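You operate a simulated robot arm through the tools that you are given. There is no shell and no other tool. Be economical: measure what you need, move in short steps, check, and stop when the job is done.

You are at the controls of a simulated two-armed robot. One attempt, no reset.

## Task
Take the lid off the bottle of tap water and lay it down on the top of the packing desk. Then open the top drawer of the parts cabinet, take the blue diaphragm on the top of the black case lid and put it away in the inside of the top parts drawer and shut the drawer again. Then stack the B sensor box from the top of the black case lid on top of the A sensor box. Keep to this order.

Only the result counts: the job must be done as asked and must still hold three seconds after the hand-in. Knocking over, shifting, dropping, spilling or breaking anything else fails it. Lids that push on must go on centred and level and be pressed home; caps that screw on are set level and turned clockwise until they are tight.

## Robot
Two 7-joint arms with two-finger grippers on one trunk, on a base that drives. Base frame: it is fixed to the floor where the robot stands at the start and does not move with it; the origin is under the middle of the robot, x ahead of it, y to its left, z up; the surface under the hand at the start is at about z = 800. Readings come in mm, degrees, newtons and seconds.
The left shoulder is at the start at [25, 215, 1156], the right one opposite. With the tool pointing down near the work surface each hand reaches from about 100 to 760 mm from the robot's upright axis, wherever it stands, measured 20 degrees to its own side. Places, roughly: blue diaphragm [250, -1500, 750]; inside of the top parts drawer [-4700, -2200, 700]; sensor box [500, -1500, 750]; top drawer of the parts cabinet [-4700, -2200, 700]. Payload 2.2 kg a hand.
The tool frame of a hand sits at the grasp point between the pads (the TCP): z along the fingers, y along the line on which they close. The tips reach 19 mm beyond it. The gripper opens to 116 mm. The gripper's body begins 70 mm behind the TCP.
Orientation is that of the tool frame in the base frame, as a unit quaternion [x, y, z, w]. With the fingers straight down and closing along the base's y, the tool's x points along the base's -x, its y along +y and its z along -z.

## Interface
- The arms move only by the tool arm_command. It takes "left_moves", "right_moves" or both (then of equal length, played together; a hand with none holds still); each is a list of rows, each a list of 7 numbers: the shift along the tool's x, y, z in mm, then the turn, a rotation vector about the tool's x, y, z in degrees, then the gripper command, from -1 (shut) to 1 (fully open), values between in proportion. In form: [[dx, dy, dz, wx, wy, wz, claw], ...]. A call has 1 to 12 rows; each row is the pose to reach, as a shift and turn from the pose commanded when the call began, along the tool's axes at that moment. A row lasts 0.2 s, in which the tool goes at most 50 mm and 8.6 degrees; a call with a longer step from one row to the next is refused whole, and so is a gripper value outside its range. A pose out of reach is approached as far as the arm can. The call stops where the force on the tool passes 40 N (or 10 N more than at its start, if that is more) or the arm is blocked; 0.2 s more then pass. The fingers move at their own pace and stop on an object; they squeeze with about 43 N. The grip force told is the motor's: it shows also when the fingers shut on nothing. Time passes only in rows, and 0.2 s behind the last, so rows that repeat a pose let the fingers close. The reply holds the time, the measured pose of the TCP, the force on the tool along the base axes, the opening and the grip force, in the units named above and with some noise, with the torque about the TCP (base axes, N m) and any sound that the robot's microphone picked up, and new pictures: "views" is both (left out), scene, wrist or none (wrist: the cameras of the hands that moved).
- Cameras (640 x 400 px; columns grow to the right, rows downward): "scene" is now at [129, -5.2, 1327.4]; the picture's right is [-0.17, -0.99, -0.00], its down [-0.57, 0.10, -0.82] and it looks along [0.81, -0.14, -0.58] (base axes); focal length 229 px, centre (320, 200). "left" rides on the left gripper at [69, 15, -97] in its tool frame; the picture's right is [-0.21, 0.98, 0.00], its down [-0.76, -0.17, -0.63] and it looks along [-0.62, -0.14, 0.77] (tool axes); focal length 251 px, centre (320, 200). "right" rides on the right gripper at [69, -15, -97] in its tool frame; the picture's right is [0.21, 0.98, 0.00], its down [-0.76, 0.17, -0.63] and it looks along [-0.62, 0.14, 0.77] (tool axes); focal length 251 px, centre (320, 200). There is no depth. A picture from a camera that has moved, and an enlarged one, comes with that camera's place and axes in the base frame and with its lens. The place of the scene camera against the robot may be out by one fixed shift of up to 12 mm in any direction.
- move_column(by): slides the trunk up (or, below 0, down) by that many mm; the arms and the scene camera ride with it, the base frame stays. It gives what a move gives, with no picture.
- base_move(legs): drives the robot by 1 to 6 legs, each [ahead, left, turn to the left] in mm, mm and degrees, along the robot's own axes; the way and the turn of a leg run together, so that a leg with both is an arc; at most 1500 mm and 180 degrees a leg. The arms and the cameras ride along, it lands a little off, and it stops where it bumps. It gives what a move gives, and a new picture of the scene camera.
- head_to(pan, tilt): turns the head with the scene camera to pan (to the left, within 80 degrees either way) and tilt (down, from -29 to 69), counted from straight ahead of the robot. It gives what a move gives, and a new picture of the scene camera.
- enlarge(camera, box): a new picture of the part [left, top, right, bottom] of that camera's present view, enlarged. It takes no simulated time.
- sign_off(): hands the job in; it is judged then, once.

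Go step by step. Nothing tells you exact positions but the pictures and the camera data: compare them with the known pose of the tool, close in by small moves and look again before you grip or let go. The budget is 165 turns and 260 pictures, counting those below and the enlarged ones. Unless the task says otherwise, let go and move clear before handing in, and close with one line.

The tools are called as a command line: name --argument value ..., lists and objects as JSON in quotes. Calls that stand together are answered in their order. arm_command: Moves the arms, as the interface text tells. Its arguments: {"type":"object","properties":{"left_moves":{"type":"array","items":{"type":"array","items":{"type":"number"}}},"right_moves":{"type":"array","items":{"type":"array","items":{"type":"number"}}},"views":{"type":"string","enum":["both","scene","wrist","none"]}},"required":[]} The other tools are called the same way: move_column (by) slides the trunk up or down; base_move (legs) drives the base; head_to (pan, tilt) turns the head that bears the scene camera; enlarge (camera, box) takes an enlarged picture of a part of a camera's view; sign_off () hands the job in.

At the start:

```text
t: 0.0
left_tcp_pos: [527.5, 174.5, 1197.1]
left_orientation: [0.0, 1.0, 0.001, 0.0]
left_ft_force: [-0.3, -0.4, 0.6]
left_moment: [0.0, 0.03, 0.02]
left_width: 116.1
left_grip_force: 0.1
right_tcp_pos: [513.8, -317.3, 1147.2]
right_orientation: [0.0, 1.0, 0.0, 0.0]
right_ft_force: [0.5, -0.2, -0.1]
right_moment: [-0.02, 0.02, -0.02]
right_width: 116.1
right_grip_force: 0.1
trunk travel left (down, up): [-300.0, 190.0]
robot x, y, heading: [-0.2, -1.7, -0.5]
head pan, tilt: [-9.7, 34.9]
```

scene: 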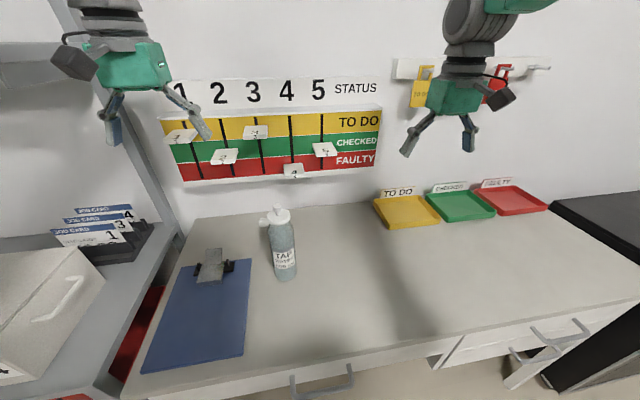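
right: 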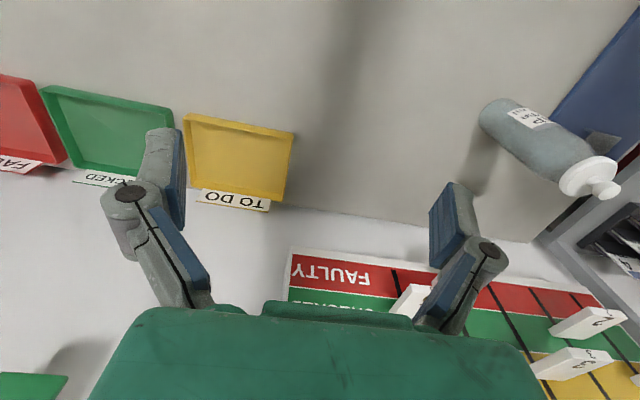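
left: 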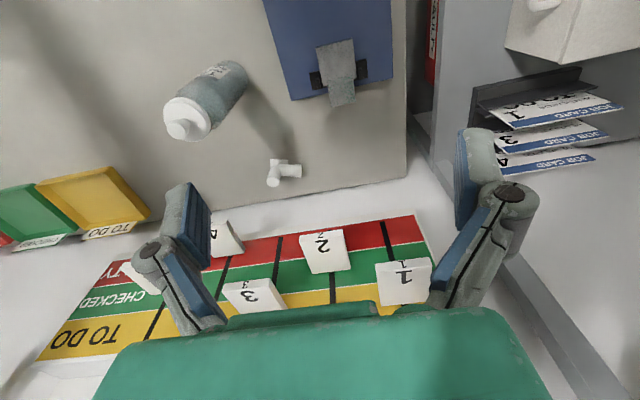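

The bottle of tap water stands on the desk near [560, 25], with its white lid on top. I'll zoom in on it before approaching.

enlarge --camera "scene" --box '[220, 180, 348, 300]'

enlarge --camera "left" --box '[140, 40, 320, 200]'

enlarge --camera "right" --box '[460, 80, 640, 220]'

```text
3.33 times, centred on (284, 240) of scene
camera zoom: at [129.0, -5.2, 1327.4], right [-0.17, -0.99, 0.0], down [-0.57, 0.1, -0.82], along [0.81, -0.14, -0.58], focal length 762 px, centre (440, 67)
```

zoom: 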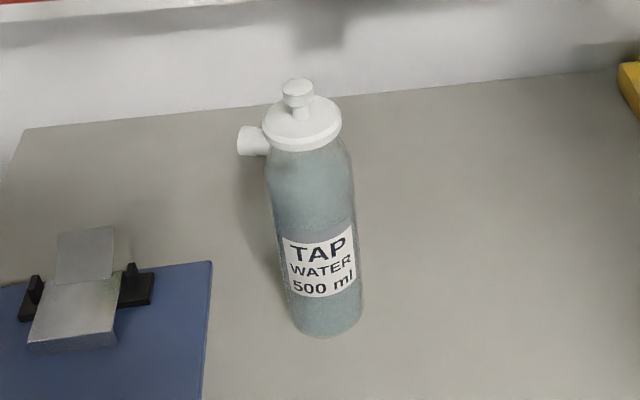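

```text
2.50 times, centred on (230, 120) of left
camera zoom: at [459.2, 190.3, 1294.0], right [0.21, 0.98, 0.0], down [0.76, -0.17, 0.63], along [0.62, -0.14, -0.78], focal length 629 px, centre (545, 400)
```

zoom: 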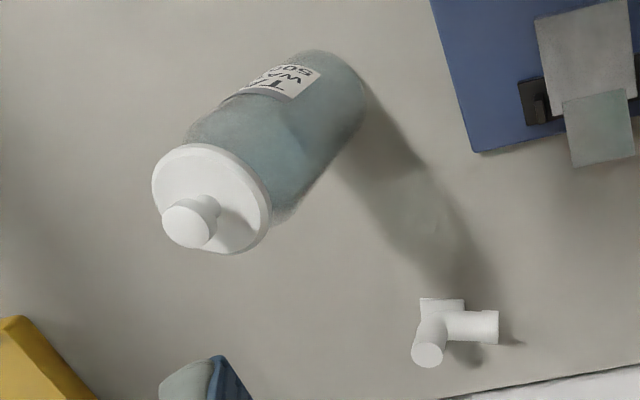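

```text
2.86 times, centred on (550, 150) of right
camera zoom: at [445.5, -333.5, 1242.6], right [-0.21, 0.98, 0.0], down [0.76, 0.17, 0.63], along [0.62, 0.14, -0.78], focal length 718 px, centre (-337, 343)
```

zoom: 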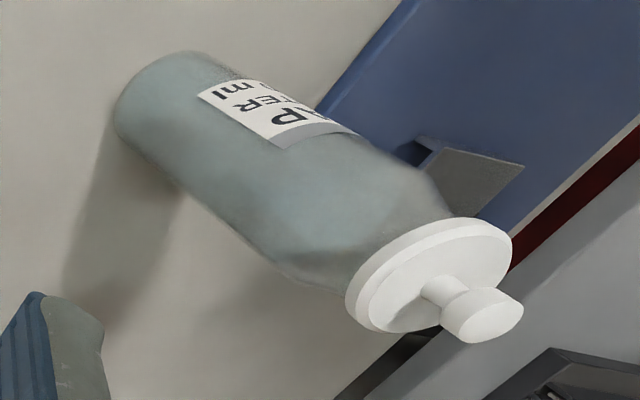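

The white lid is a disc with a knob on top, with the knob top at about [540, 18, 1030]. The T-shaped fitting behind the bottle is separate. I'll bring the left hand above the knob.

arm_command --left_moves '[[-3, -40, 22, 0, 0, 0, 0.2], [-6, -80, 44, 0, 0, 0, 0], [-9, -120, 66, 0, 0, 0, 0], [-12, -156, 87, 0, 0, 0, 0], [-12, -156, 87, 0, 0, 0, 0]]'

```text
t: 1.2
left_tcp_pos: [539.3, 22.9, 1117.7]
left_orientation: [-0.002, 1.0, -0.005, 0.003]
left_ft_force: [-1.2, 0.4, -0.2]
left_moment: [0.0, -0.03, -0.01]
left_width: 58.0
left_grip_force: 0.0
right_tcp_pos: [510.6, -316.4, 1148.4]
right_orientation: [0.0, 1.0, 0.0, 0.001]
right_ft_force: [0.5, 0.3, 0.1]
right_moment: [-0.03, -0.01, -0.01]
right_width: 116.1
right_grip_force: 0.0
trunk travel left (down, up): [-300.0, 190.0]
robot x, y, heading: [1.9, 3.1, -0.1]
head pan, tilt: [-9.7, 34.9]
camera scene: at [128.7, -5.9, 1327.4], right [-0.17, -0.99, 0.0], down [-0.57, 0.1, -0.82], along [0.81, -0.14, -0.58], focal length 229 px, centre (320, 200)
camera left: at [469.7, 38.7, 1213.1], right [0.21, 0.98, -0.01], down [0.75, -0.15, 0.64], along [0.62, -0.14, -0.77], focal length 251 px, centre (320, 200)
```

scene: 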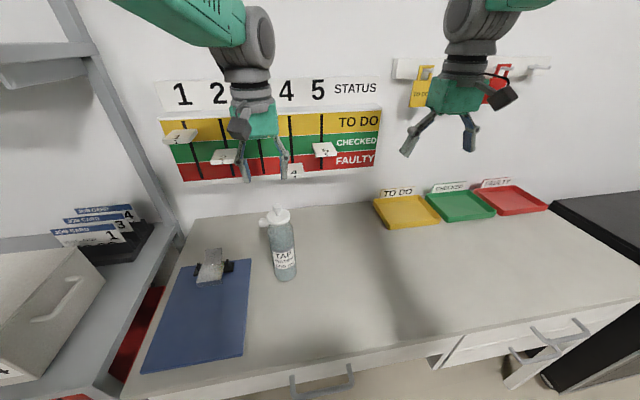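
left: 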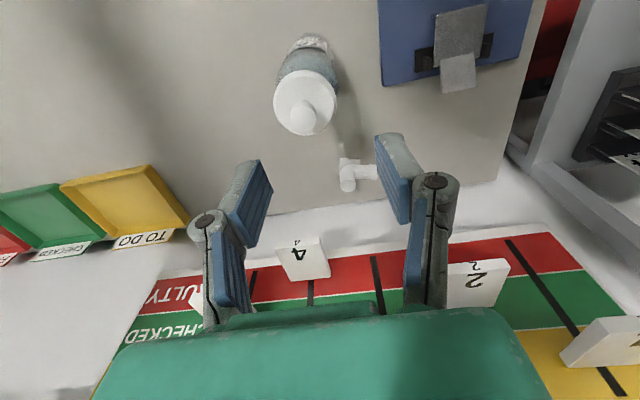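

The lid knob triangulates to about [542, 7, 1019] from two wrist views. I'll come down closer and look again.

arm_command --left_moves '[[-1, -6, 28, 0, 0, 0, 0], [-2, -12, 50, 0, 0, 0, 0], [-2, -12, 50, 0, 0, 0, 0], [-2, -12, 50, 0, 0, 0, 0]]'

enlarge --camera "left" --box '[200, 60, 440, 210]'

enlarge --camera "scene" --box '[216, 120, 376, 220]'

```text
t: 2.2
left_tcp_pos: [549.5, 19.6, 1078.6]
left_orientation: [-0.016, 1.0, -0.02, 0.007]
left_ft_force: [-0.2, -0.1, 0.4]
left_moment: [-0.02, -0.03, -0.02]
left_width: 58.0
left_grip_force: 0.0
right_tcp_pos: [510.3, -317.6, 1146.9]
right_orientation: [0.0, 1.0, 0.001, 0.0]
right_ft_force: [0.9, 0.3, 0.5]
right_moment: [0.0, -0.01, 0.0]
right_width: 116.0
right_grip_force: 0.0
trunk travel left (down, up): [-300.0, 190.0]
robot x, y, heading: [1.8, -1.3, 0.1]
head pan, tilt: [-9.7, 34.9]
camera scene: at [129.3, -6.6, 1327.3], right [-0.17, -0.99, 0.0], down [-0.57, 0.1, -0.82], along [0.81, -0.14, -0.58], focal length 229 px, centre (320, 200)
camera left: at [479.0, 36.6, 1174.3], right [0.18, 0.98, -0.04], down [0.75, -0.12, 0.65], along [0.63, -0.15, -0.76], focal length 251 px, centre (320, 200)
```

scene: 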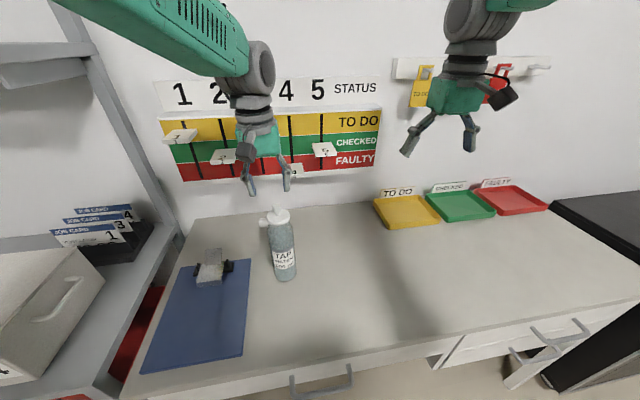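
left: 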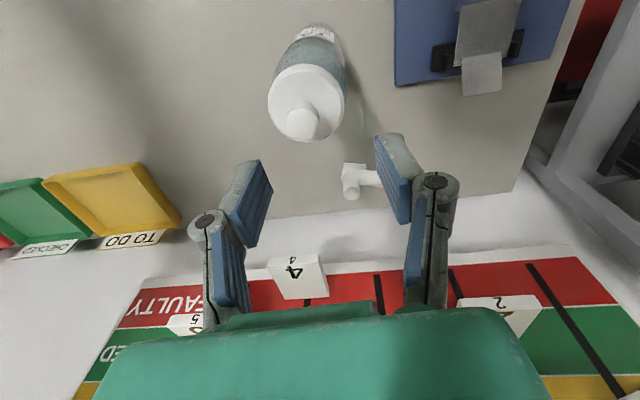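

```text
2.67 times, centred on (320, 135) of left
camera zoom: at [479.0, 36.6, 1174.3], right [0.18, 0.98, -0.04], down [0.75, -0.12, 0.65], along [0.63, -0.15, -0.76], focal length 670 px, centre (320, 373)
```

zoom: 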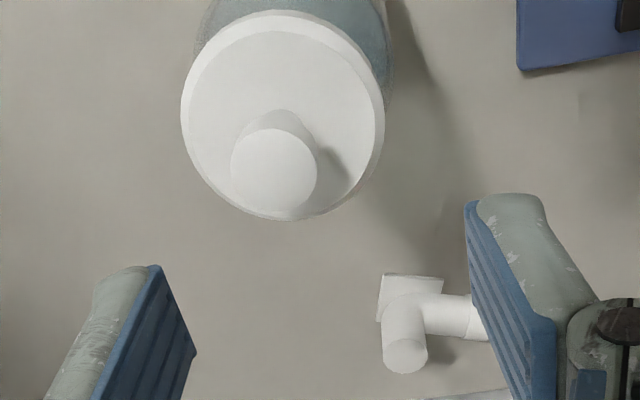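

```text
4.00 times, centred on (296, 170) of scene
camera zoom: at [129.3, -6.6, 1327.3], right [-0.17, -0.99, 0.0], down [-0.57, 0.1, -0.82], along [0.81, -0.14, -0.58], focal length 914 px, centre (416, 320)
```

zoom: 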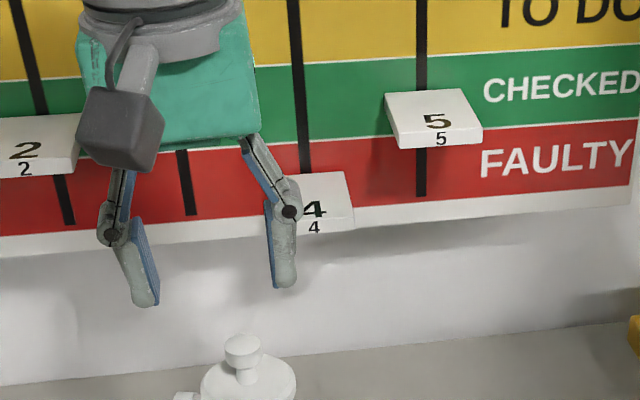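

The left arm falls short and tilts at this height, so its posture is close to a limit. I'll raise the trunk so the hand works lower relative to the shoulder.

move_column --by 170

```text
t: 4.1
left_tcp_pos: [549.4, 20.0, 1241.2]
left_orientation: [-0.016, 1.0, -0.019, 0.0]
left_ft_force: [0.0, -0.2, -0.2]
left_moment: [-0.01, -0.02, 0.0]
left_width: 57.8
left_grip_force: 0.1
right_tcp_pos: [510.8, -318.1, 1318.2]
right_orientation: [0.0, 1.0, 0.001, 0.001]
right_ft_force: [-0.8, 0.0, 0.0]
right_moment: [-0.01, -0.03, 0.01]
right_width: 116.3
right_grip_force: 0.0
trunk travel left (down, up): [-470.0, 20.0]
robot x, y, heading: [-1.5, -1.0, -0.0]
head pan, tilt: [-9.7, 34.9]
```

The latest view again gives the knob top at [542, 7, 1019], with the disc about 30 mm lower. I'll lower the left hand to just above it.

arm_command --left_moves '[[0, 0, 40, 0, 0, 0, 0], [0, 0, 80, 0, 0, 0, 0], [0, 0, 120, 0, 0, 0, 0], [0, 0, 160, 0, 0, 0, 0], [0, 0, 160, 0, 0, 0, 0], [0, 0, 160, 0, 0, 0, 0]]' --views "wrist"

```text
t: 5.5
left_tcp_pos: [545.9, 15.6, 1075.6]
left_orientation: [-0.011, 1.0, -0.007, 0.0]
left_ft_force: [-0.5, -0.2, -0.3]
left_moment: [0.01, -0.02, -0.01]
left_width: 57.8
left_grip_force: 0.0
right_tcp_pos: [510.0, -318.2, 1317.5]
right_orientation: [-0.001, 1.0, 0.0, 0.001]
right_ft_force: [0.2, 0.4, -0.1]
right_moment: [0.0, -0.02, -0.03]
right_width: 116.1
right_grip_force: 0.0
trunk travel left (down, up): [-470.0, 20.0]
robot x, y, heading: [3.1, 1.5, 0.0]
head pan, tilt: [-9.7, 34.9]
camera left: at [477.1, 30.2, 1171.0], right [0.19, 0.98, -0.01], down [0.76, -0.14, 0.63], along [0.62, -0.13, -0.77], focal length 251 px, centre (320, 200)
```

left: 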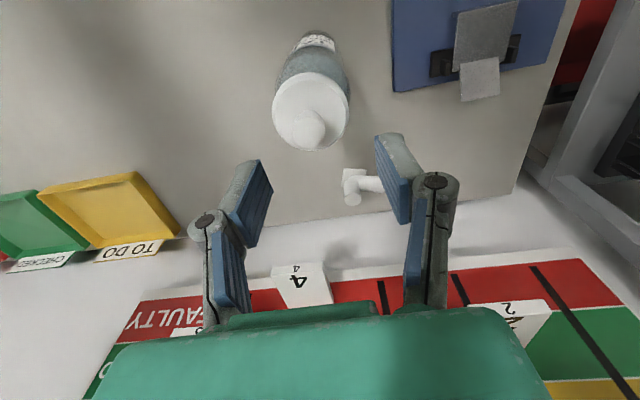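

The hand follows with a small offset now. I'll correct the sideways error and go down a bit more.

arm_command --left_moves '[[4, -9, 15, 0, 0, 0, 0], [4, -9, 30, 0, 0, 0, 0], [4, -9, 30, 0, 0, 0, 0]]'

enlarge --camera "scene" --box '[216, 160, 376, 260]'

```text
t: 6.3
left_tcp_pos: [539.3, 3.8, 1043.3]
left_orientation: [-0.007, 1.0, -0.003, 0.0]
left_ft_force: [-1.3, 0.3, 0.5]
left_moment: [-0.04, 0.02, 0.01]
left_width: 58.0
left_grip_force: 0.0
right_tcp_pos: [509.9, -317.4, 1317.3]
right_orientation: [0.0, 1.0, 0.001, 0.001]
right_ft_force: [0.2, 0.0, 0.8]
right_moment: [-0.03, -0.01, -0.01]
right_width: 116.4
right_grip_force: 0.0
trunk travel left (down, up): [-470.0, 20.0]
robot x, y, heading: [3.4, -0.2, -0.1]
head pan, tilt: [-9.7, 34.9]
camera scene: at [130.1, -7.0, 1497.3], right [-0.17, -0.99, 0.0], down [-0.57, 0.1, -0.82], along [0.81, -0.14, -0.58], focal length 229 px, centre (320, 200)
camera left: at [470.6, 18.8, 1139.4], right [0.2, 0.98, -0.01], down [0.76, -0.15, 0.63], along [0.62, -0.13, -0.77], focal length 251 px, centre (320, 200)
```

scene: 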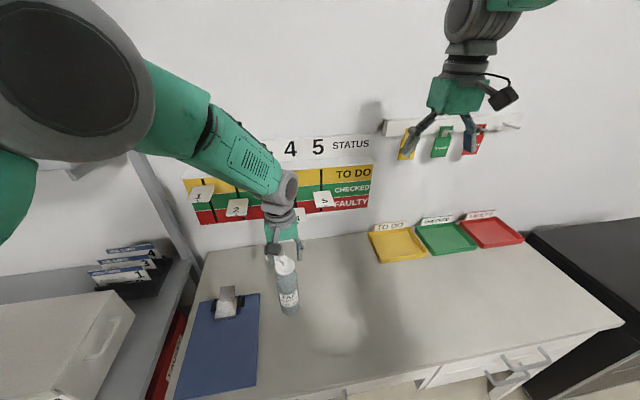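
left: 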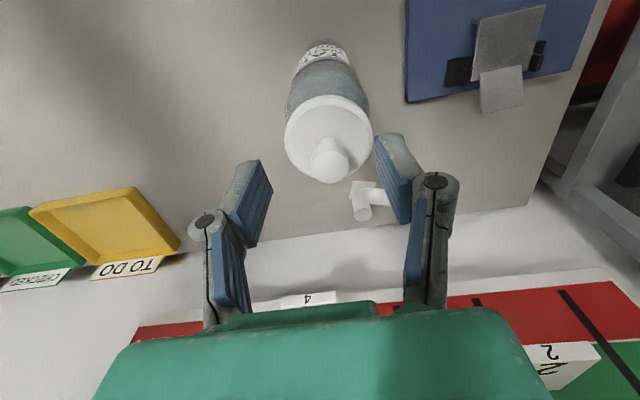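

```text
4.00 times, centred on (296, 210) of scene
camera zoom: at [130.1, -7.0, 1497.3], right [-0.17, -0.99, 0.0], down [-0.57, 0.1, -0.82], along [0.81, -0.14, -0.58], focal length 914 px, centre (416, 160)
```

zoom: 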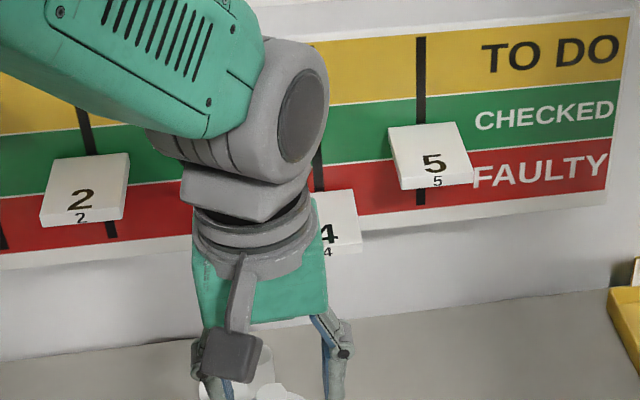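

The fingers straddle the knob, which sits about 4 mm to the +y side of the hand's centre. I'll shift by that much and go down to knob height, then look once more before closing.

arm_command --left_moves '[[-2, 4, 10, 0, 0, 0, 0], [-2, 4, 20, 0, 0, 0, 0], [-2, 4, 30, 0, 0, 0, 0], [-2, 4, 30, 0, 0, 0, 0]]' --views "wrist"

enlarge --camera "left" --box '[200, 100, 460, 262]'

enlarge --camera "scene" --box '[240, 220, 352, 320]'

```text
t: 7.3
left_tcp_pos: [540.4, 4.1, 1009.8]
left_orientation: [-0.002, 1.0, 0.001, -0.002]
left_ft_force: [0.0, 0.7, -0.2]
left_moment: [0.02, -0.01, 0.0]
left_width: 58.6
left_grip_force: 0.3
right_tcp_pos: [511.6, -317.7, 1317.8]
right_orientation: [0.0, 1.0, 0.001, 0.001]
right_ft_force: [0.3, -0.2, 0.3]
right_moment: [-0.02, 0.0, 0.0]
right_width: 115.9
right_grip_force: 0.1
trunk travel left (down, up): [-470.0, 20.0]
robot x, y, heading: [-2.0, -0.5, 0.0]
head pan, tilt: [-9.7, 34.9]
camera left: at [471.0, 19.2, 1106.5], right [0.21, 0.98, 0.0], down [0.76, -0.16, 0.63], along [0.62, -0.13, -0.78], focal length 251 px, centre (320, 200)
```

left: 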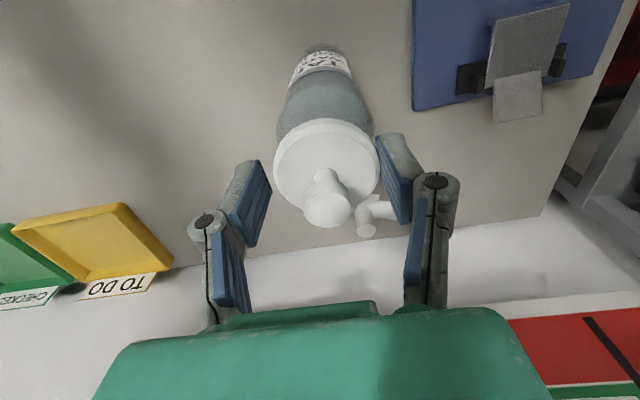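

```text
2.46 times, centred on (330, 181) of left
camera zoom: at [471.0, 19.2, 1106.5], right [0.21, 0.98, 0.0], down [0.76, -0.16, 0.63], along [0.62, -0.13, -0.78], focal length 619 px, centre (295, 247)
```

zoom: 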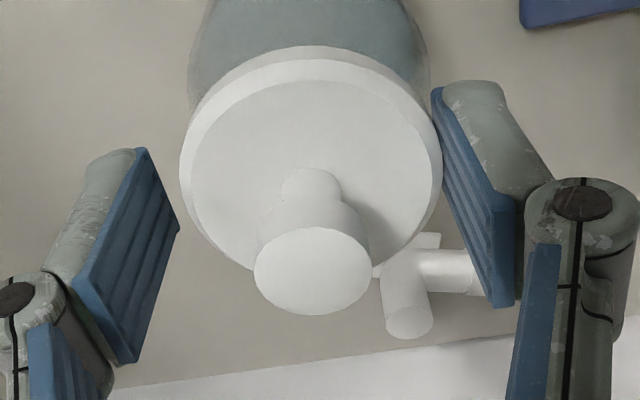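

```text
4.00 times, centred on (296, 270) of scene
camera zoom: at [131.3, -6.7, 1497.1], right [-0.17, -0.99, 0.0], down [-0.57, 0.1, -0.82], along [0.81, -0.14, -0.58], focal length 914 px, centre (416, -80)
```

zoom: 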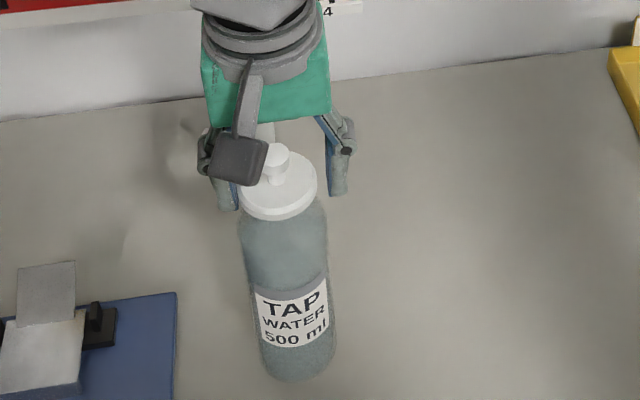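

The knob is about 4 mm further in x and 3 mm in y from the TCP. I'll correct that and rise 4 mm so the tips clear the disc, then close partway to check.

arm_command --left_moves '[[-4, 4, -5, 0, 0, 0, 0], [-4, 4, -5, 0, 0, 0, -0.2], [-4, 4, -5, 0, 0, 0, -0.45], [-4, 4, -5, 0, 0, 0, -0.45]]' --views "wrist"

enlarge --camera "left" --box '[200, 100, 460, 262]'

```text
t: 8.3
left_tcp_pos: [542.7, 5.3, 1016.4]
left_orientation: [0.0, 1.0, 0.0, 0.002]
left_ft_force: [0.2, 0.2, -0.4]
left_moment: [-0.01, 0.01, 0.07]
left_width: 48.8
left_grip_force: 43.3
right_tcp_pos: [510.9, -318.9, 1318.3]
right_orientation: [0.0, 1.0, 0.001, 0.001]
right_ft_force: [0.6, 0.2, -0.2]
right_moment: [0.0, -0.02, 0.01]
right_width: 115.8
right_grip_force: 0.1
trunk travel left (down, up): [-470.0, 20.0]
robot x, y, heading: [-1.0, 0.2, 0.0]
head pan, tilt: [-9.7, 34.9]
heard: snap
camera left: at [473.6, 21.1, 1113.7], right [0.21, 0.98, 0.0], down [0.76, -0.17, 0.63], along [0.62, -0.14, -0.77], focal length 251 px, centre (320, 200)
```

left: 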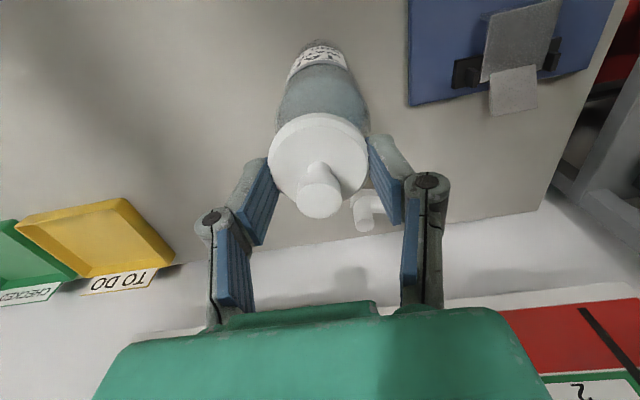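

```text
2.46 times, centred on (330, 181) of left
camera zoom: at [473.6, 21.1, 1113.7], right [0.21, 0.98, 0.0], down [0.76, -0.17, 0.63], along [0.62, -0.14, -0.77], focal length 619 px, centre (295, 247)
```

zoom: 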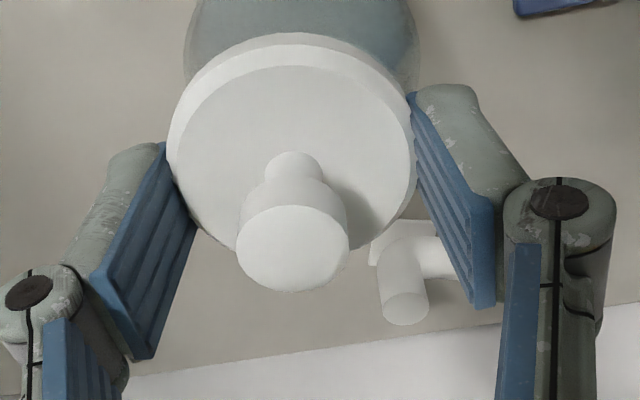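

The fingers closed on the lid's disc (49 mm) and there was a snap, so the lid may already be loose. I'll lift gently and watch the force.

arm_command --left_moves '[[-4, 4, -8, 0, 0, 0, -0.6], [-4, 4, -12, 0, 0, 0, -0.6], [-4, 4, -18, 0, 0, 0, -0.6]]' --views "both"

enlarge --camera "scene" --box '[240, 220, 352, 320]'

```text
t: 9.1
left_tcp_pos: [546.4, 10.9, 1034.4]
left_orientation: [-0.001, 1.0, 0.0, 0.0]
left_ft_force: [-0.3, 0.7, -0.6]
left_moment: [0.01, -0.03, 0.0]
left_width: 49.2
left_grip_force: 42.9
right_tcp_pos: [510.6, -318.3, 1318.3]
right_orientation: [0.0, 1.0, 0.0, 0.001]
right_ft_force: [-0.1, -0.2, 0.5]
right_moment: [-0.02, -0.01, 0.0]
right_width: 116.0
right_grip_force: 0.1
trunk travel left (down, up): [-470.0, 20.0]
robot x, y, heading: [2.7, -1.0, 0.4]
head pan, tilt: [-9.7, 34.9]
camera scene: at [130.3, -7.0, 1497.3], right [-0.17, -0.99, 0.0], down [-0.57, 0.1, -0.82], along [0.81, -0.14, -0.58], focal length 229 px, centre (320, 200)
camera left: at [477.7, 25.9, 1131.2], right [0.21, 0.98, 0.0], down [0.76, -0.17, 0.63], along [0.62, -0.13, -0.77], focal length 251 px, centre (320, 200)
```

scene: 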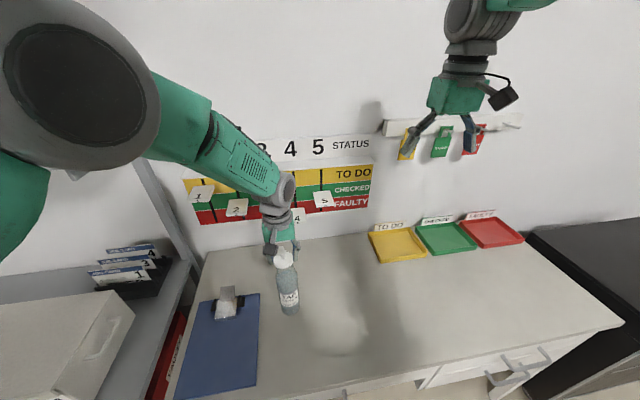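
left: 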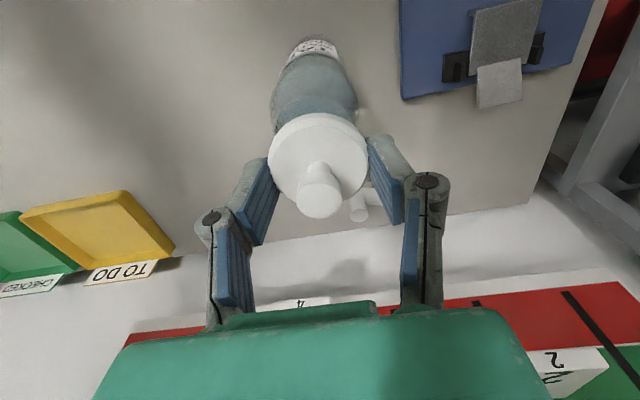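

```text
4.00 times, centred on (296, 270) of scene
camera zoom: at [130.3, -7.0, 1497.3], right [-0.17, -0.99, 0.0], down [-0.57, 0.1, -0.82], along [0.81, -0.14, -0.58], focal length 914 px, centre (416, -80)
```

zoom: 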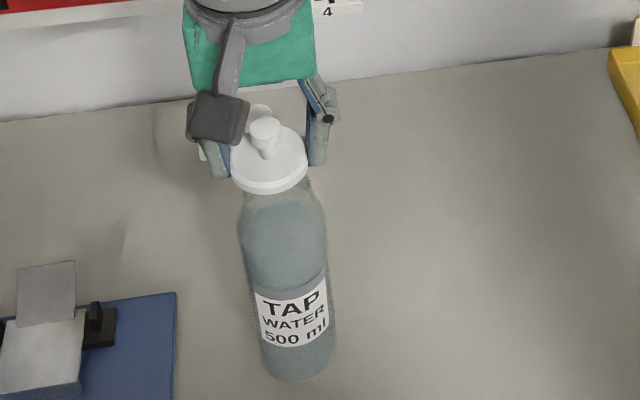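

The lid came away, and the bottle stayed put with its label unmoved. I'll lift higher and carry the lid to clear desk in front, near [440, -60].

arm_command --left_moves '[[0, 0, -30, 0, 0, 0, -0.6], [0, 0, -60, 0, 0, 0, -0.6], [33, -23, -60, 0, 0, 0, -0.6], [66, -46, -60, 0, 0, 0, -0.6], [100, -65, -60, 0, 0, 0, -0.6], [100, -65, -30, 0, 0, 0, -0.6], [100, -65, 10, 0, 0, 0, -0.6], [100, -65, 50, 0, 0, 0, -0.6], [100, -65, 90, 0, 0, 0, -0.6], [100, -65, 90, 0, 0, 0, -0.6]]'

enlarge --camera "scene" --box '[240, 200, 440, 360]'

```text
t: 11.3
left_tcp_pos: [447.0, -53.0, 943.7]
left_orientation: [0.001, 1.0, 0.001, 0.002]
left_ft_force: [0.7, -0.1, 0.1]
left_moment: [0.01, -0.01, 0.01]
left_width: 49.2
left_grip_force: 42.8
right_tcp_pos: [510.8, -317.1, 1319.2]
right_orientation: [0.0, 1.0, 0.001, 0.003]
right_ft_force: [-0.3, 0.0, 0.8]
right_moment: [0.01, -0.01, 0.01]
right_width: 115.9
right_grip_force: 0.1
trunk travel left (down, up): [-470.0, 20.0]
robot x, y, heading: [0.1, -0.5, 0.1]
head pan, tilt: [-9.7, 34.9]
camera scene: at [129.4, -7.8, 1497.4], right [-0.17, -0.99, 0.0], down [-0.57, 0.1, -0.82], along [0.81, -0.14, -0.58], focal length 229 px, centre (320, 200)
camera left: at [377.6, -38.8, 1040.1], right [0.22, 0.98, 0.0], down [0.75, -0.17, 0.63], along [0.62, -0.13, -0.77], focal length 251 px, centre (320, 200)
```

scene: 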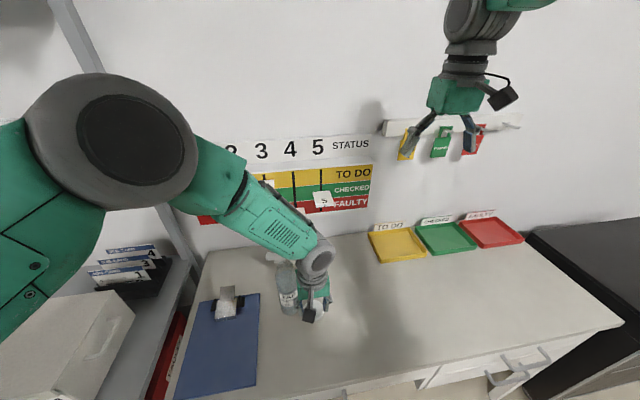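
left: 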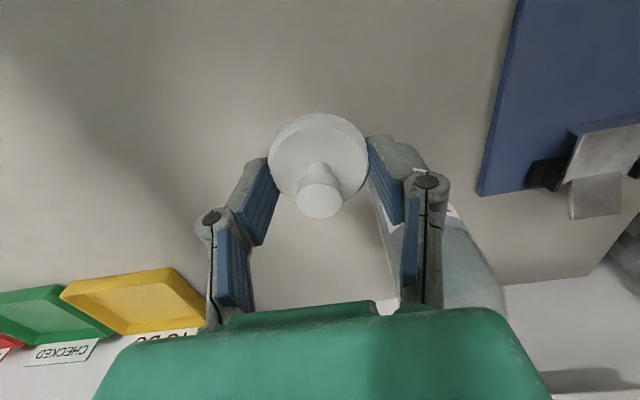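

```text
2.50 times, centred on (340, 280) of scene
camera zoom: at [129.4, -7.8, 1497.4], right [-0.17, -0.99, 0.0], down [-0.57, 0.1, -0.82], along [0.81, -0.14, -0.58], focal length 572 px, centre (270, 0)
```

zoom: 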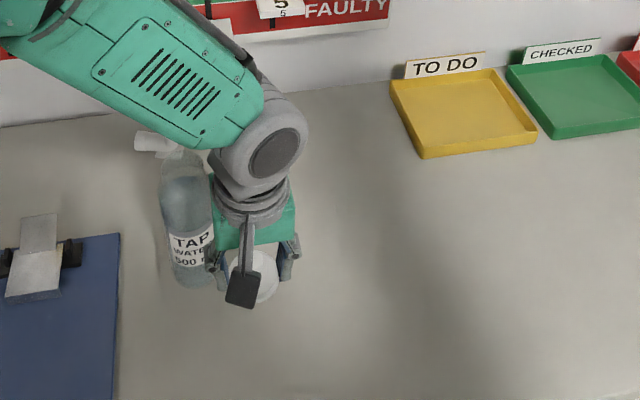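

The lid is held level. I'll lower it in two stages, moving slightly further from the bottle.

arm_command --left_moves '[[5, -20, 35, 0, 0, 0, -0.6], [5, -25, 70, 0, 0, 0, -0.6], [5, -25, 100, 0, 0, 0, -0.6], [5, -25, 100, 0, 0, 0, -0.6]]'

enlarge --camera "scene" --box '[240, 220, 400, 340]'

```text
t: 12.3
left_tcp_pos: [443.3, -79.6, 844.3]
left_orientation: [-0.001, 1.0, 0.001, 0.001]
left_ft_force: [1.0, 0.2, -0.1]
left_moment: [-0.01, 0.02, 0.0]
left_width: 48.9
left_grip_force: 43.2
right_tcp_pos: [510.3, -318.8, 1318.8]
right_orientation: [0.0, 1.0, 0.002, 0.0]
right_ft_force: [-0.5, -0.4, -0.1]
right_moment: [0.01, -0.01, -0.01]
right_width: 116.0
right_grip_force: 0.0
trunk travel left (down, up): [-470.0, 20.0]
robot x, y, heading: [-2.9, 2.3, -0.0]
head pan, tilt: [-9.7, 34.9]
camera scene: at [130.1, -7.6, 1497.3], right [-0.17, -0.99, 0.0], down [-0.57, 0.1, -0.82], along [0.81, -0.14, -0.58], focal length 229 px, centre (320, 200)
camera left: at [373.3, -63.8, 940.2], right [0.21, 0.98, 0.0], down [0.76, -0.17, 0.63], along [0.62, -0.13, -0.77], focal length 251 px, centre (320, 200)
```

scene: 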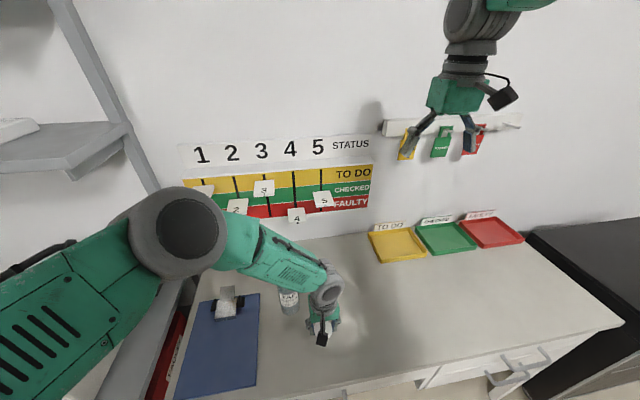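
left: 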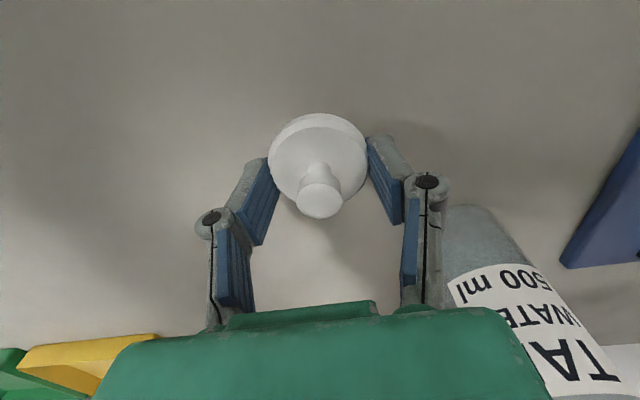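

```text
3.33 times, centred on (320, 280) of scene
camera zoom: at [130.1, -7.6, 1497.3], right [-0.17, -0.99, 0.0], down [-0.57, 0.1, -0.82], along [0.81, -0.14, -0.58], focal length 762 px, centre (320, -67)
```

zoom: 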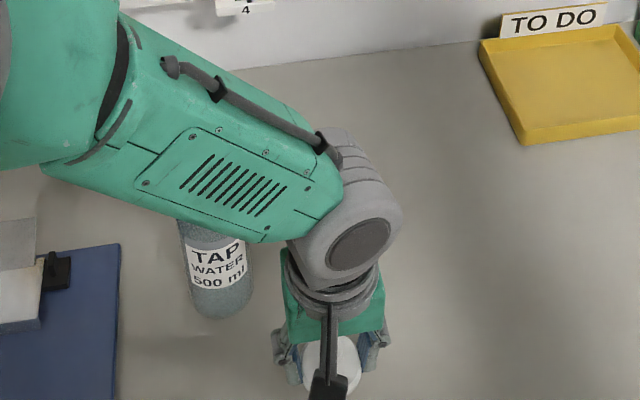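

The forearm passes in front of the bottle. For margin I'll draw 30 mm toward the robot, then lower near the desk.

arm_command --left_moves '[[15, 0, 0, 0, 0, 0, -0.6], [30, 0, 0, 0, 0, 0, -0.6], [30, 0, 10, 0, 0, 0, -0.6], [30, 0, 16, 0, 0, 0, -0.6], [30, 0, 16, 0, 0, 0, -0.6]]'

enlarge --camera "left" --box '[220, 90, 420, 240]'

```text
t: 13.5
left_tcp_pos: [412.8, -78.8, 830.0]
left_orientation: [0.001, 1.0, 0.002, 0.0]
left_ft_force: [-0.6, 0.2, 0.3]
left_moment: [-0.02, -0.05, 0.0]
left_width: 48.9
left_grip_force: 43.4
right_tcp_pos: [510.8, -316.1, 1318.7]
right_orientation: [-0.001, 1.0, 0.001, 0.001]
right_ft_force: [-0.2, 0.5, -0.3]
right_moment: [-0.05, 0.01, 0.05]
right_width: 115.9
right_grip_force: 0.1
trunk travel left (down, up): [-470.0, 20.0]
robot x, y, heading: [-2.0, -1.1, 0.1]
head pan, tilt: [-9.7, 34.9]
camera scene: at [129.6, -7.5, 1497.4], right [-0.17, -0.99, 0.0], down [-0.57, 0.1, -0.82], along [0.81, -0.14, -0.58], focal length 229 px, centre (320, 200)
camera left: at [342.9, -64.1, 925.2], right [0.21, 0.98, 0.0], down [0.76, -0.17, 0.63], along [0.62, -0.13, -0.77], focal length 251 px, centre (320, 200)
```

scene: 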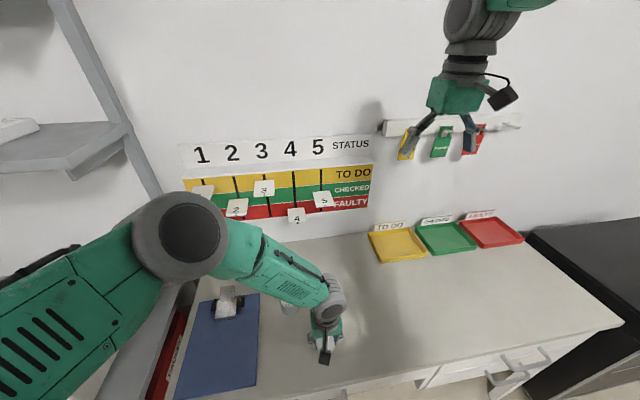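
left: 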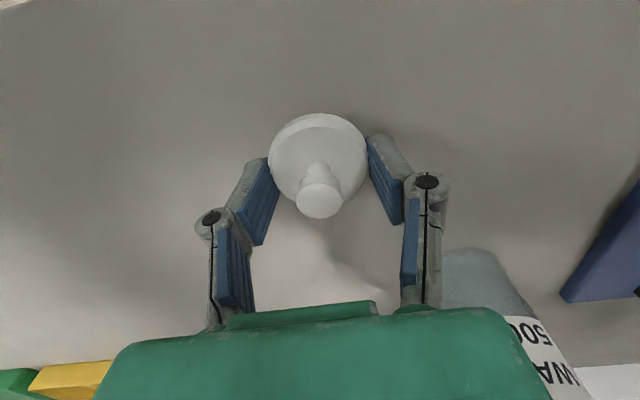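

```text
2.67 times, centred on (320, 165) of left
camera zoom: at [342.9, -64.1, 925.2], right [0.21, 0.98, 0.0], down [0.76, -0.17, 0.63], along [0.62, -0.13, -0.77], focal length 670 px, centre (320, 293)
```

zoom: 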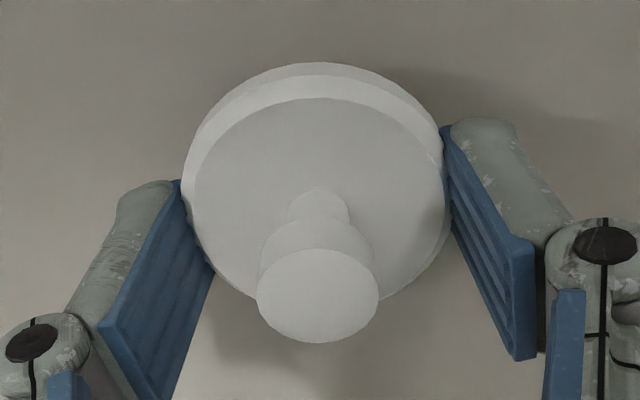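

The lid is just above the desk. I'll creep down and watch for contact.

arm_command --left_moves '[[0, 0, 2, 0, 0, 0, -0.6], [0, 0, 4, 0, 0, 0, -0.6], [0, 0, 6, 0, 0, 0, -0.6], [0, 0, 6, 0, 0, 0, -0.6]]' --views "none"

```text
t: 14.5
left_tcp_pos: [412.5, -79.3, 822.8]
left_orientation: [-0.001, 1.0, 0.002, 0.001]
left_ft_force: [0.7, 0.2, -0.9]
left_moment: [-0.01, 0.04, -0.03]
left_width: 48.7
left_grip_force: 43.4
right_tcp_pos: [510.9, -315.9, 1317.8]
right_orientation: [0.0, 1.0, 0.001, 0.001]
right_ft_force: [0.3, 0.5, 0.4]
right_moment: [0.02, -0.02, -0.04]
right_width: 116.0
right_grip_force: 0.0
trunk travel left (down, up): [-470.0, 20.0]
robot x, y, heading: [1.9, -0.6, -0.1]
head pan, tilt: [-9.7, 34.9]
```

arm_command --left_moves '[[0, 0, 2, 0, 0, 0, -0.6], [0, 0, 3, 0, 0, 0, -0.6], [0, 0, 4, 0, 0, 0, -0.6], [0, 0, 4, 0, 0, 0, -0.6]]' --views "wrist"

enlarge --camera "left" --box '[220, 90, 420, 240]'

```text
t: 15.5
left_tcp_pos: [411.5, -80.0, 819.7]
left_orientation: [0.0, 1.0, 0.0, 0.002]
left_ft_force: [-1.5, 3.5, 25.2]
left_moment: [0.06, 0.14, -0.1]
left_width: 49.2
left_grip_force: 43.4
right_tcp_pos: [507.8, -318.7, 1319.6]
right_orientation: [0.0, 1.0, 0.001, 0.001]
right_ft_force: [0.1, 0.1, 0.3]
right_moment: [0.01, -0.03, -0.01]
right_width: 116.3
right_grip_force: 0.0
trunk travel left (down, up): [-470.0, 20.0]
robot x, y, heading: [1.0, -1.9, -0.2]
head pan, tilt: [-9.7, 34.9]
camera left: at [342.5, -64.5, 916.1], right [0.21, 0.98, 0.0], down [0.75, -0.17, 0.64], along [0.62, -0.14, -0.77], focal length 251 px, centre (320, 200)
```

left: 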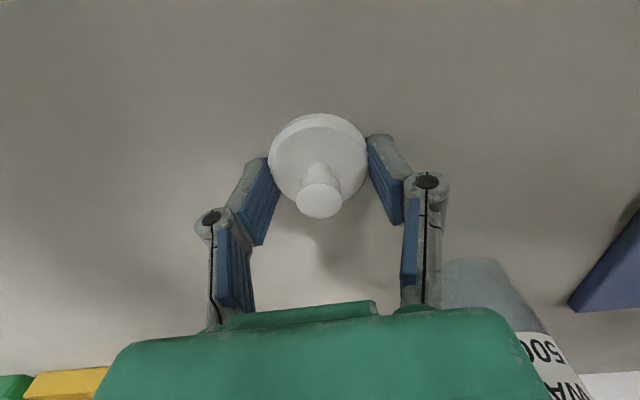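

```text
2.67 times, centred on (320, 165) of left
camera zoom: at [342.5, -64.5, 916.1], right [0.21, 0.98, 0.0], down [0.75, -0.17, 0.64], along [0.62, -0.14, -0.77], focal length 670 px, centre (320, 293)
```

zoom: 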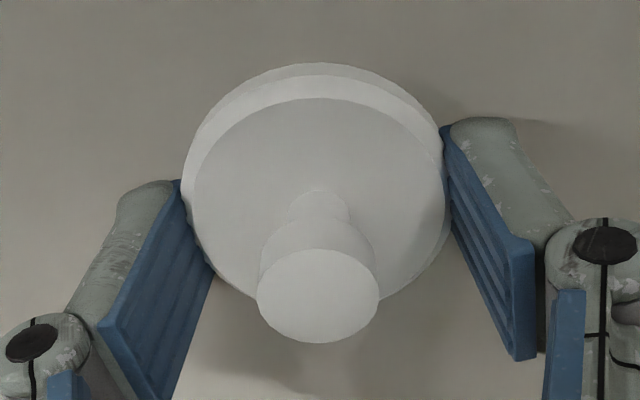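

There is contact with the desk at 25 N. I'll ease up slightly, open and rise.

arm_command --left_moves '[[0, 0, -3, 0, 0, 0, -0.6], [0, 0, -3, 0, 0, 0, 0.1], [0, 0, -3, 0, 0, 0, 0.1], [0, 0, -30, 0, 0, 0, 0.1], [0, 0, -75, 0, 0, 0, 0.1], [0, 0, -120, 0, 0, 0, 0.1]]'

enlarge --camera "left" --box '[220, 40, 480, 240]'

```text
t: 16.9
left_tcp_pos: [411.1, -79.5, 938.5]
left_orientation: [0.001, 1.0, 0.0, 0.002]
left_ft_force: [0.0, 0.7, -0.3]
left_moment: [-0.02, -0.04, 0.01]
left_width: 63.6
left_grip_force: 0.0
right_tcp_pos: [510.6, -318.2, 1320.2]
right_orientation: [-0.001, 1.0, 0.001, 0.002]
right_ft_force: [0.2, 0.2, 0.3]
right_moment: [-0.02, -0.04, -0.01]
right_width: 115.9
right_grip_force: 0.1
trunk travel left (down, up): [-470.0, 20.0]
robot x, y, heading: [2.9, -0.3, 0.1]
head pan, tilt: [-9.7, 34.9]
camera scene: at [128.4, -7.7, 1497.5], right [-0.17, -0.99, 0.0], down [-0.57, 0.1, -0.82], along [0.81, -0.14, -0.58], focal length 229 px, centre (320, 200)
camera left: at [342.0, -64.3, 1035.1], right [0.22, 0.98, 0.0], down [0.76, -0.17, 0.63], along [0.62, -0.14, -0.77], focal length 251 px, centre (320, 200)
```

scene: 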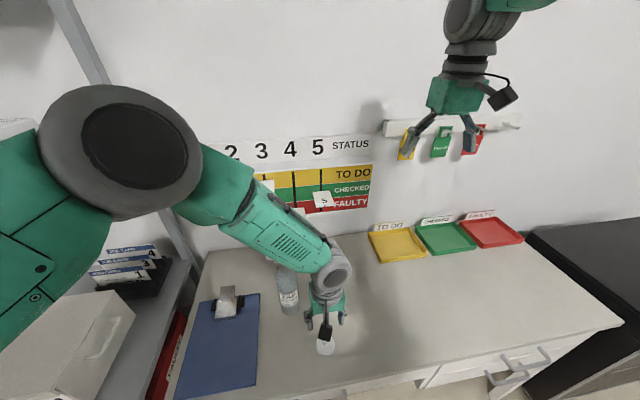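
left: 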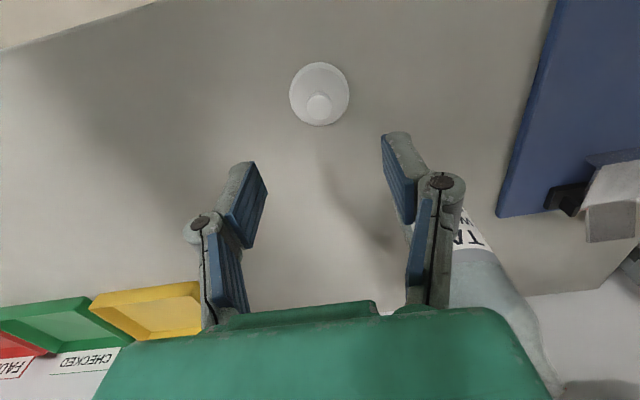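

```text
2.00 times, centred on (350, 140) of left
camera zoom: at [342.0, -64.3, 1035.1], right [0.22, 0.98, 0.0], down [0.76, -0.17, 0.63], along [0.62, -0.14, -0.77], focal length 503 px, centre (260, 320)
```

zoom: 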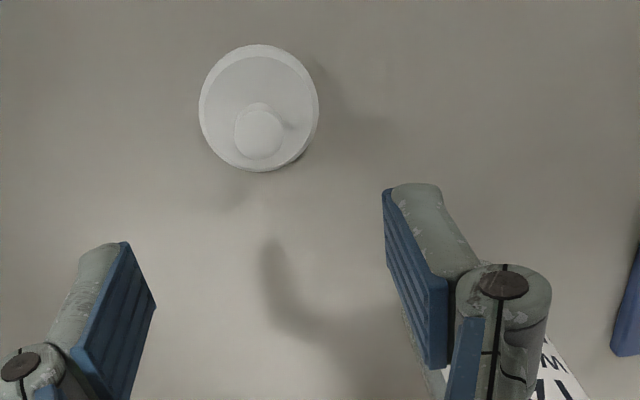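

The lid lies flat on the desk at about [412, -80]. I'll tuck both hands up for driving and look right toward the black case.

arm_command --left_moves '[[0, 0, -50, 0, 0, 0, 0], [0, 0, -100, 0, 0, 0, 0], [0, 0, -150, 0, 0, 0, 0], [0, 20, -195, 0, 0, 0, 0], [0, 60, -220, 0, 0, 0, 0], [10, 105, -230, 0, 0, 0, 0], [20, 150, -230, 0, 0, 0, 0], [30, 195, -230, 0, 0, 0, 0], [40, 240, -230, 0, 0, 0, 0], [50, 285, -230, 0, 0, 0, 0], [50, 300, -230, 0, 0, 0, 0]]' --right_moves '[[25, 0, 20, 0, 0, 0, 0], [50, 0, 40, 0, 0, 0, 0], [75, 0, 60, 0, 0, 0, 0], [100, 0, 80, 0, 0, 0, 0], [130, 0, 100, 0, 0, 0, 0], [150, 0, 120, 0, 0, 0, 0], [150, 0, 140, 0, 0, 0, 0], [150, 0, 150, 0, 0, 0, 0], [150, 0, 150, 0, 0, 0, 0], [150, 0, 150, 0, 0, 0, 0], [150, 0, 150, 0, 0, 0, 0]]' --views "none"

head_to --pan -75 --tilt 30

```text
t: 19.3
left_tcp_pos: [359.8, 221.8, 1166.6]
left_orientation: [0.0, 1.0, -0.001, 0.0]
left_ft_force: [0.0, 0.5, -0.3]
left_moment: [0.02, -0.01, -0.03]
left_width: 58.0
left_grip_force: 0.0
right_tcp_pos: [359.5, -314.8, 1168.1]
right_orientation: [0.0, 1.0, 0.0, 0.001]
right_ft_force: [0.2, 0.6, 0.1]
right_moment: [-0.02, 0.02, -0.01]
right_width: 58.0
right_grip_force: 0.1
trunk travel left (down, up): [-470.0, 20.0]
robot x, y, heading: [2.0, 3.6, 0.0]
head pan, tilt: [-9.7, 34.9]
```

```text
t: 20.7
left_tcp_pos: [361.1, 219.6, 1168.3]
left_orientation: [0.001, 1.0, -0.001, 0.001]
left_ft_force: [-0.2, 0.5, -0.1]
left_moment: [0.01, -0.02, -0.04]
left_width: 58.0
left_grip_force: 0.1
right_tcp_pos: [359.9, -316.2, 1168.1]
right_orientation: [-0.001, 1.0, 0.0, 0.0]
right_ft_force: [0.0, -0.2, 0.7]
right_moment: [0.01, -0.01, 0.03]
right_width: 58.3
right_grip_force: 0.0
trunk travel left (down, up): [-470.0, 20.0]
robot x, y, heading: [3.2, -1.0, -0.1]
head pan, tilt: [-75.0, 30.0]
camera scene: at [64.8, -77.6, 1505.3], right [-0.97, -0.26, 0.0], down [-0.13, 0.48, -0.87], along [0.22, -0.84, -0.5], focal length 229 px, centre (320, 200)
```

scene: 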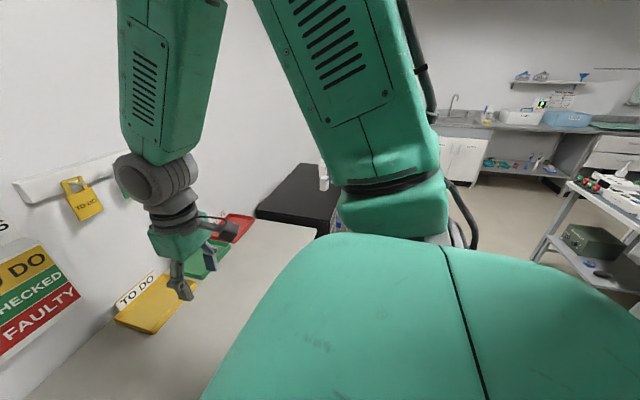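

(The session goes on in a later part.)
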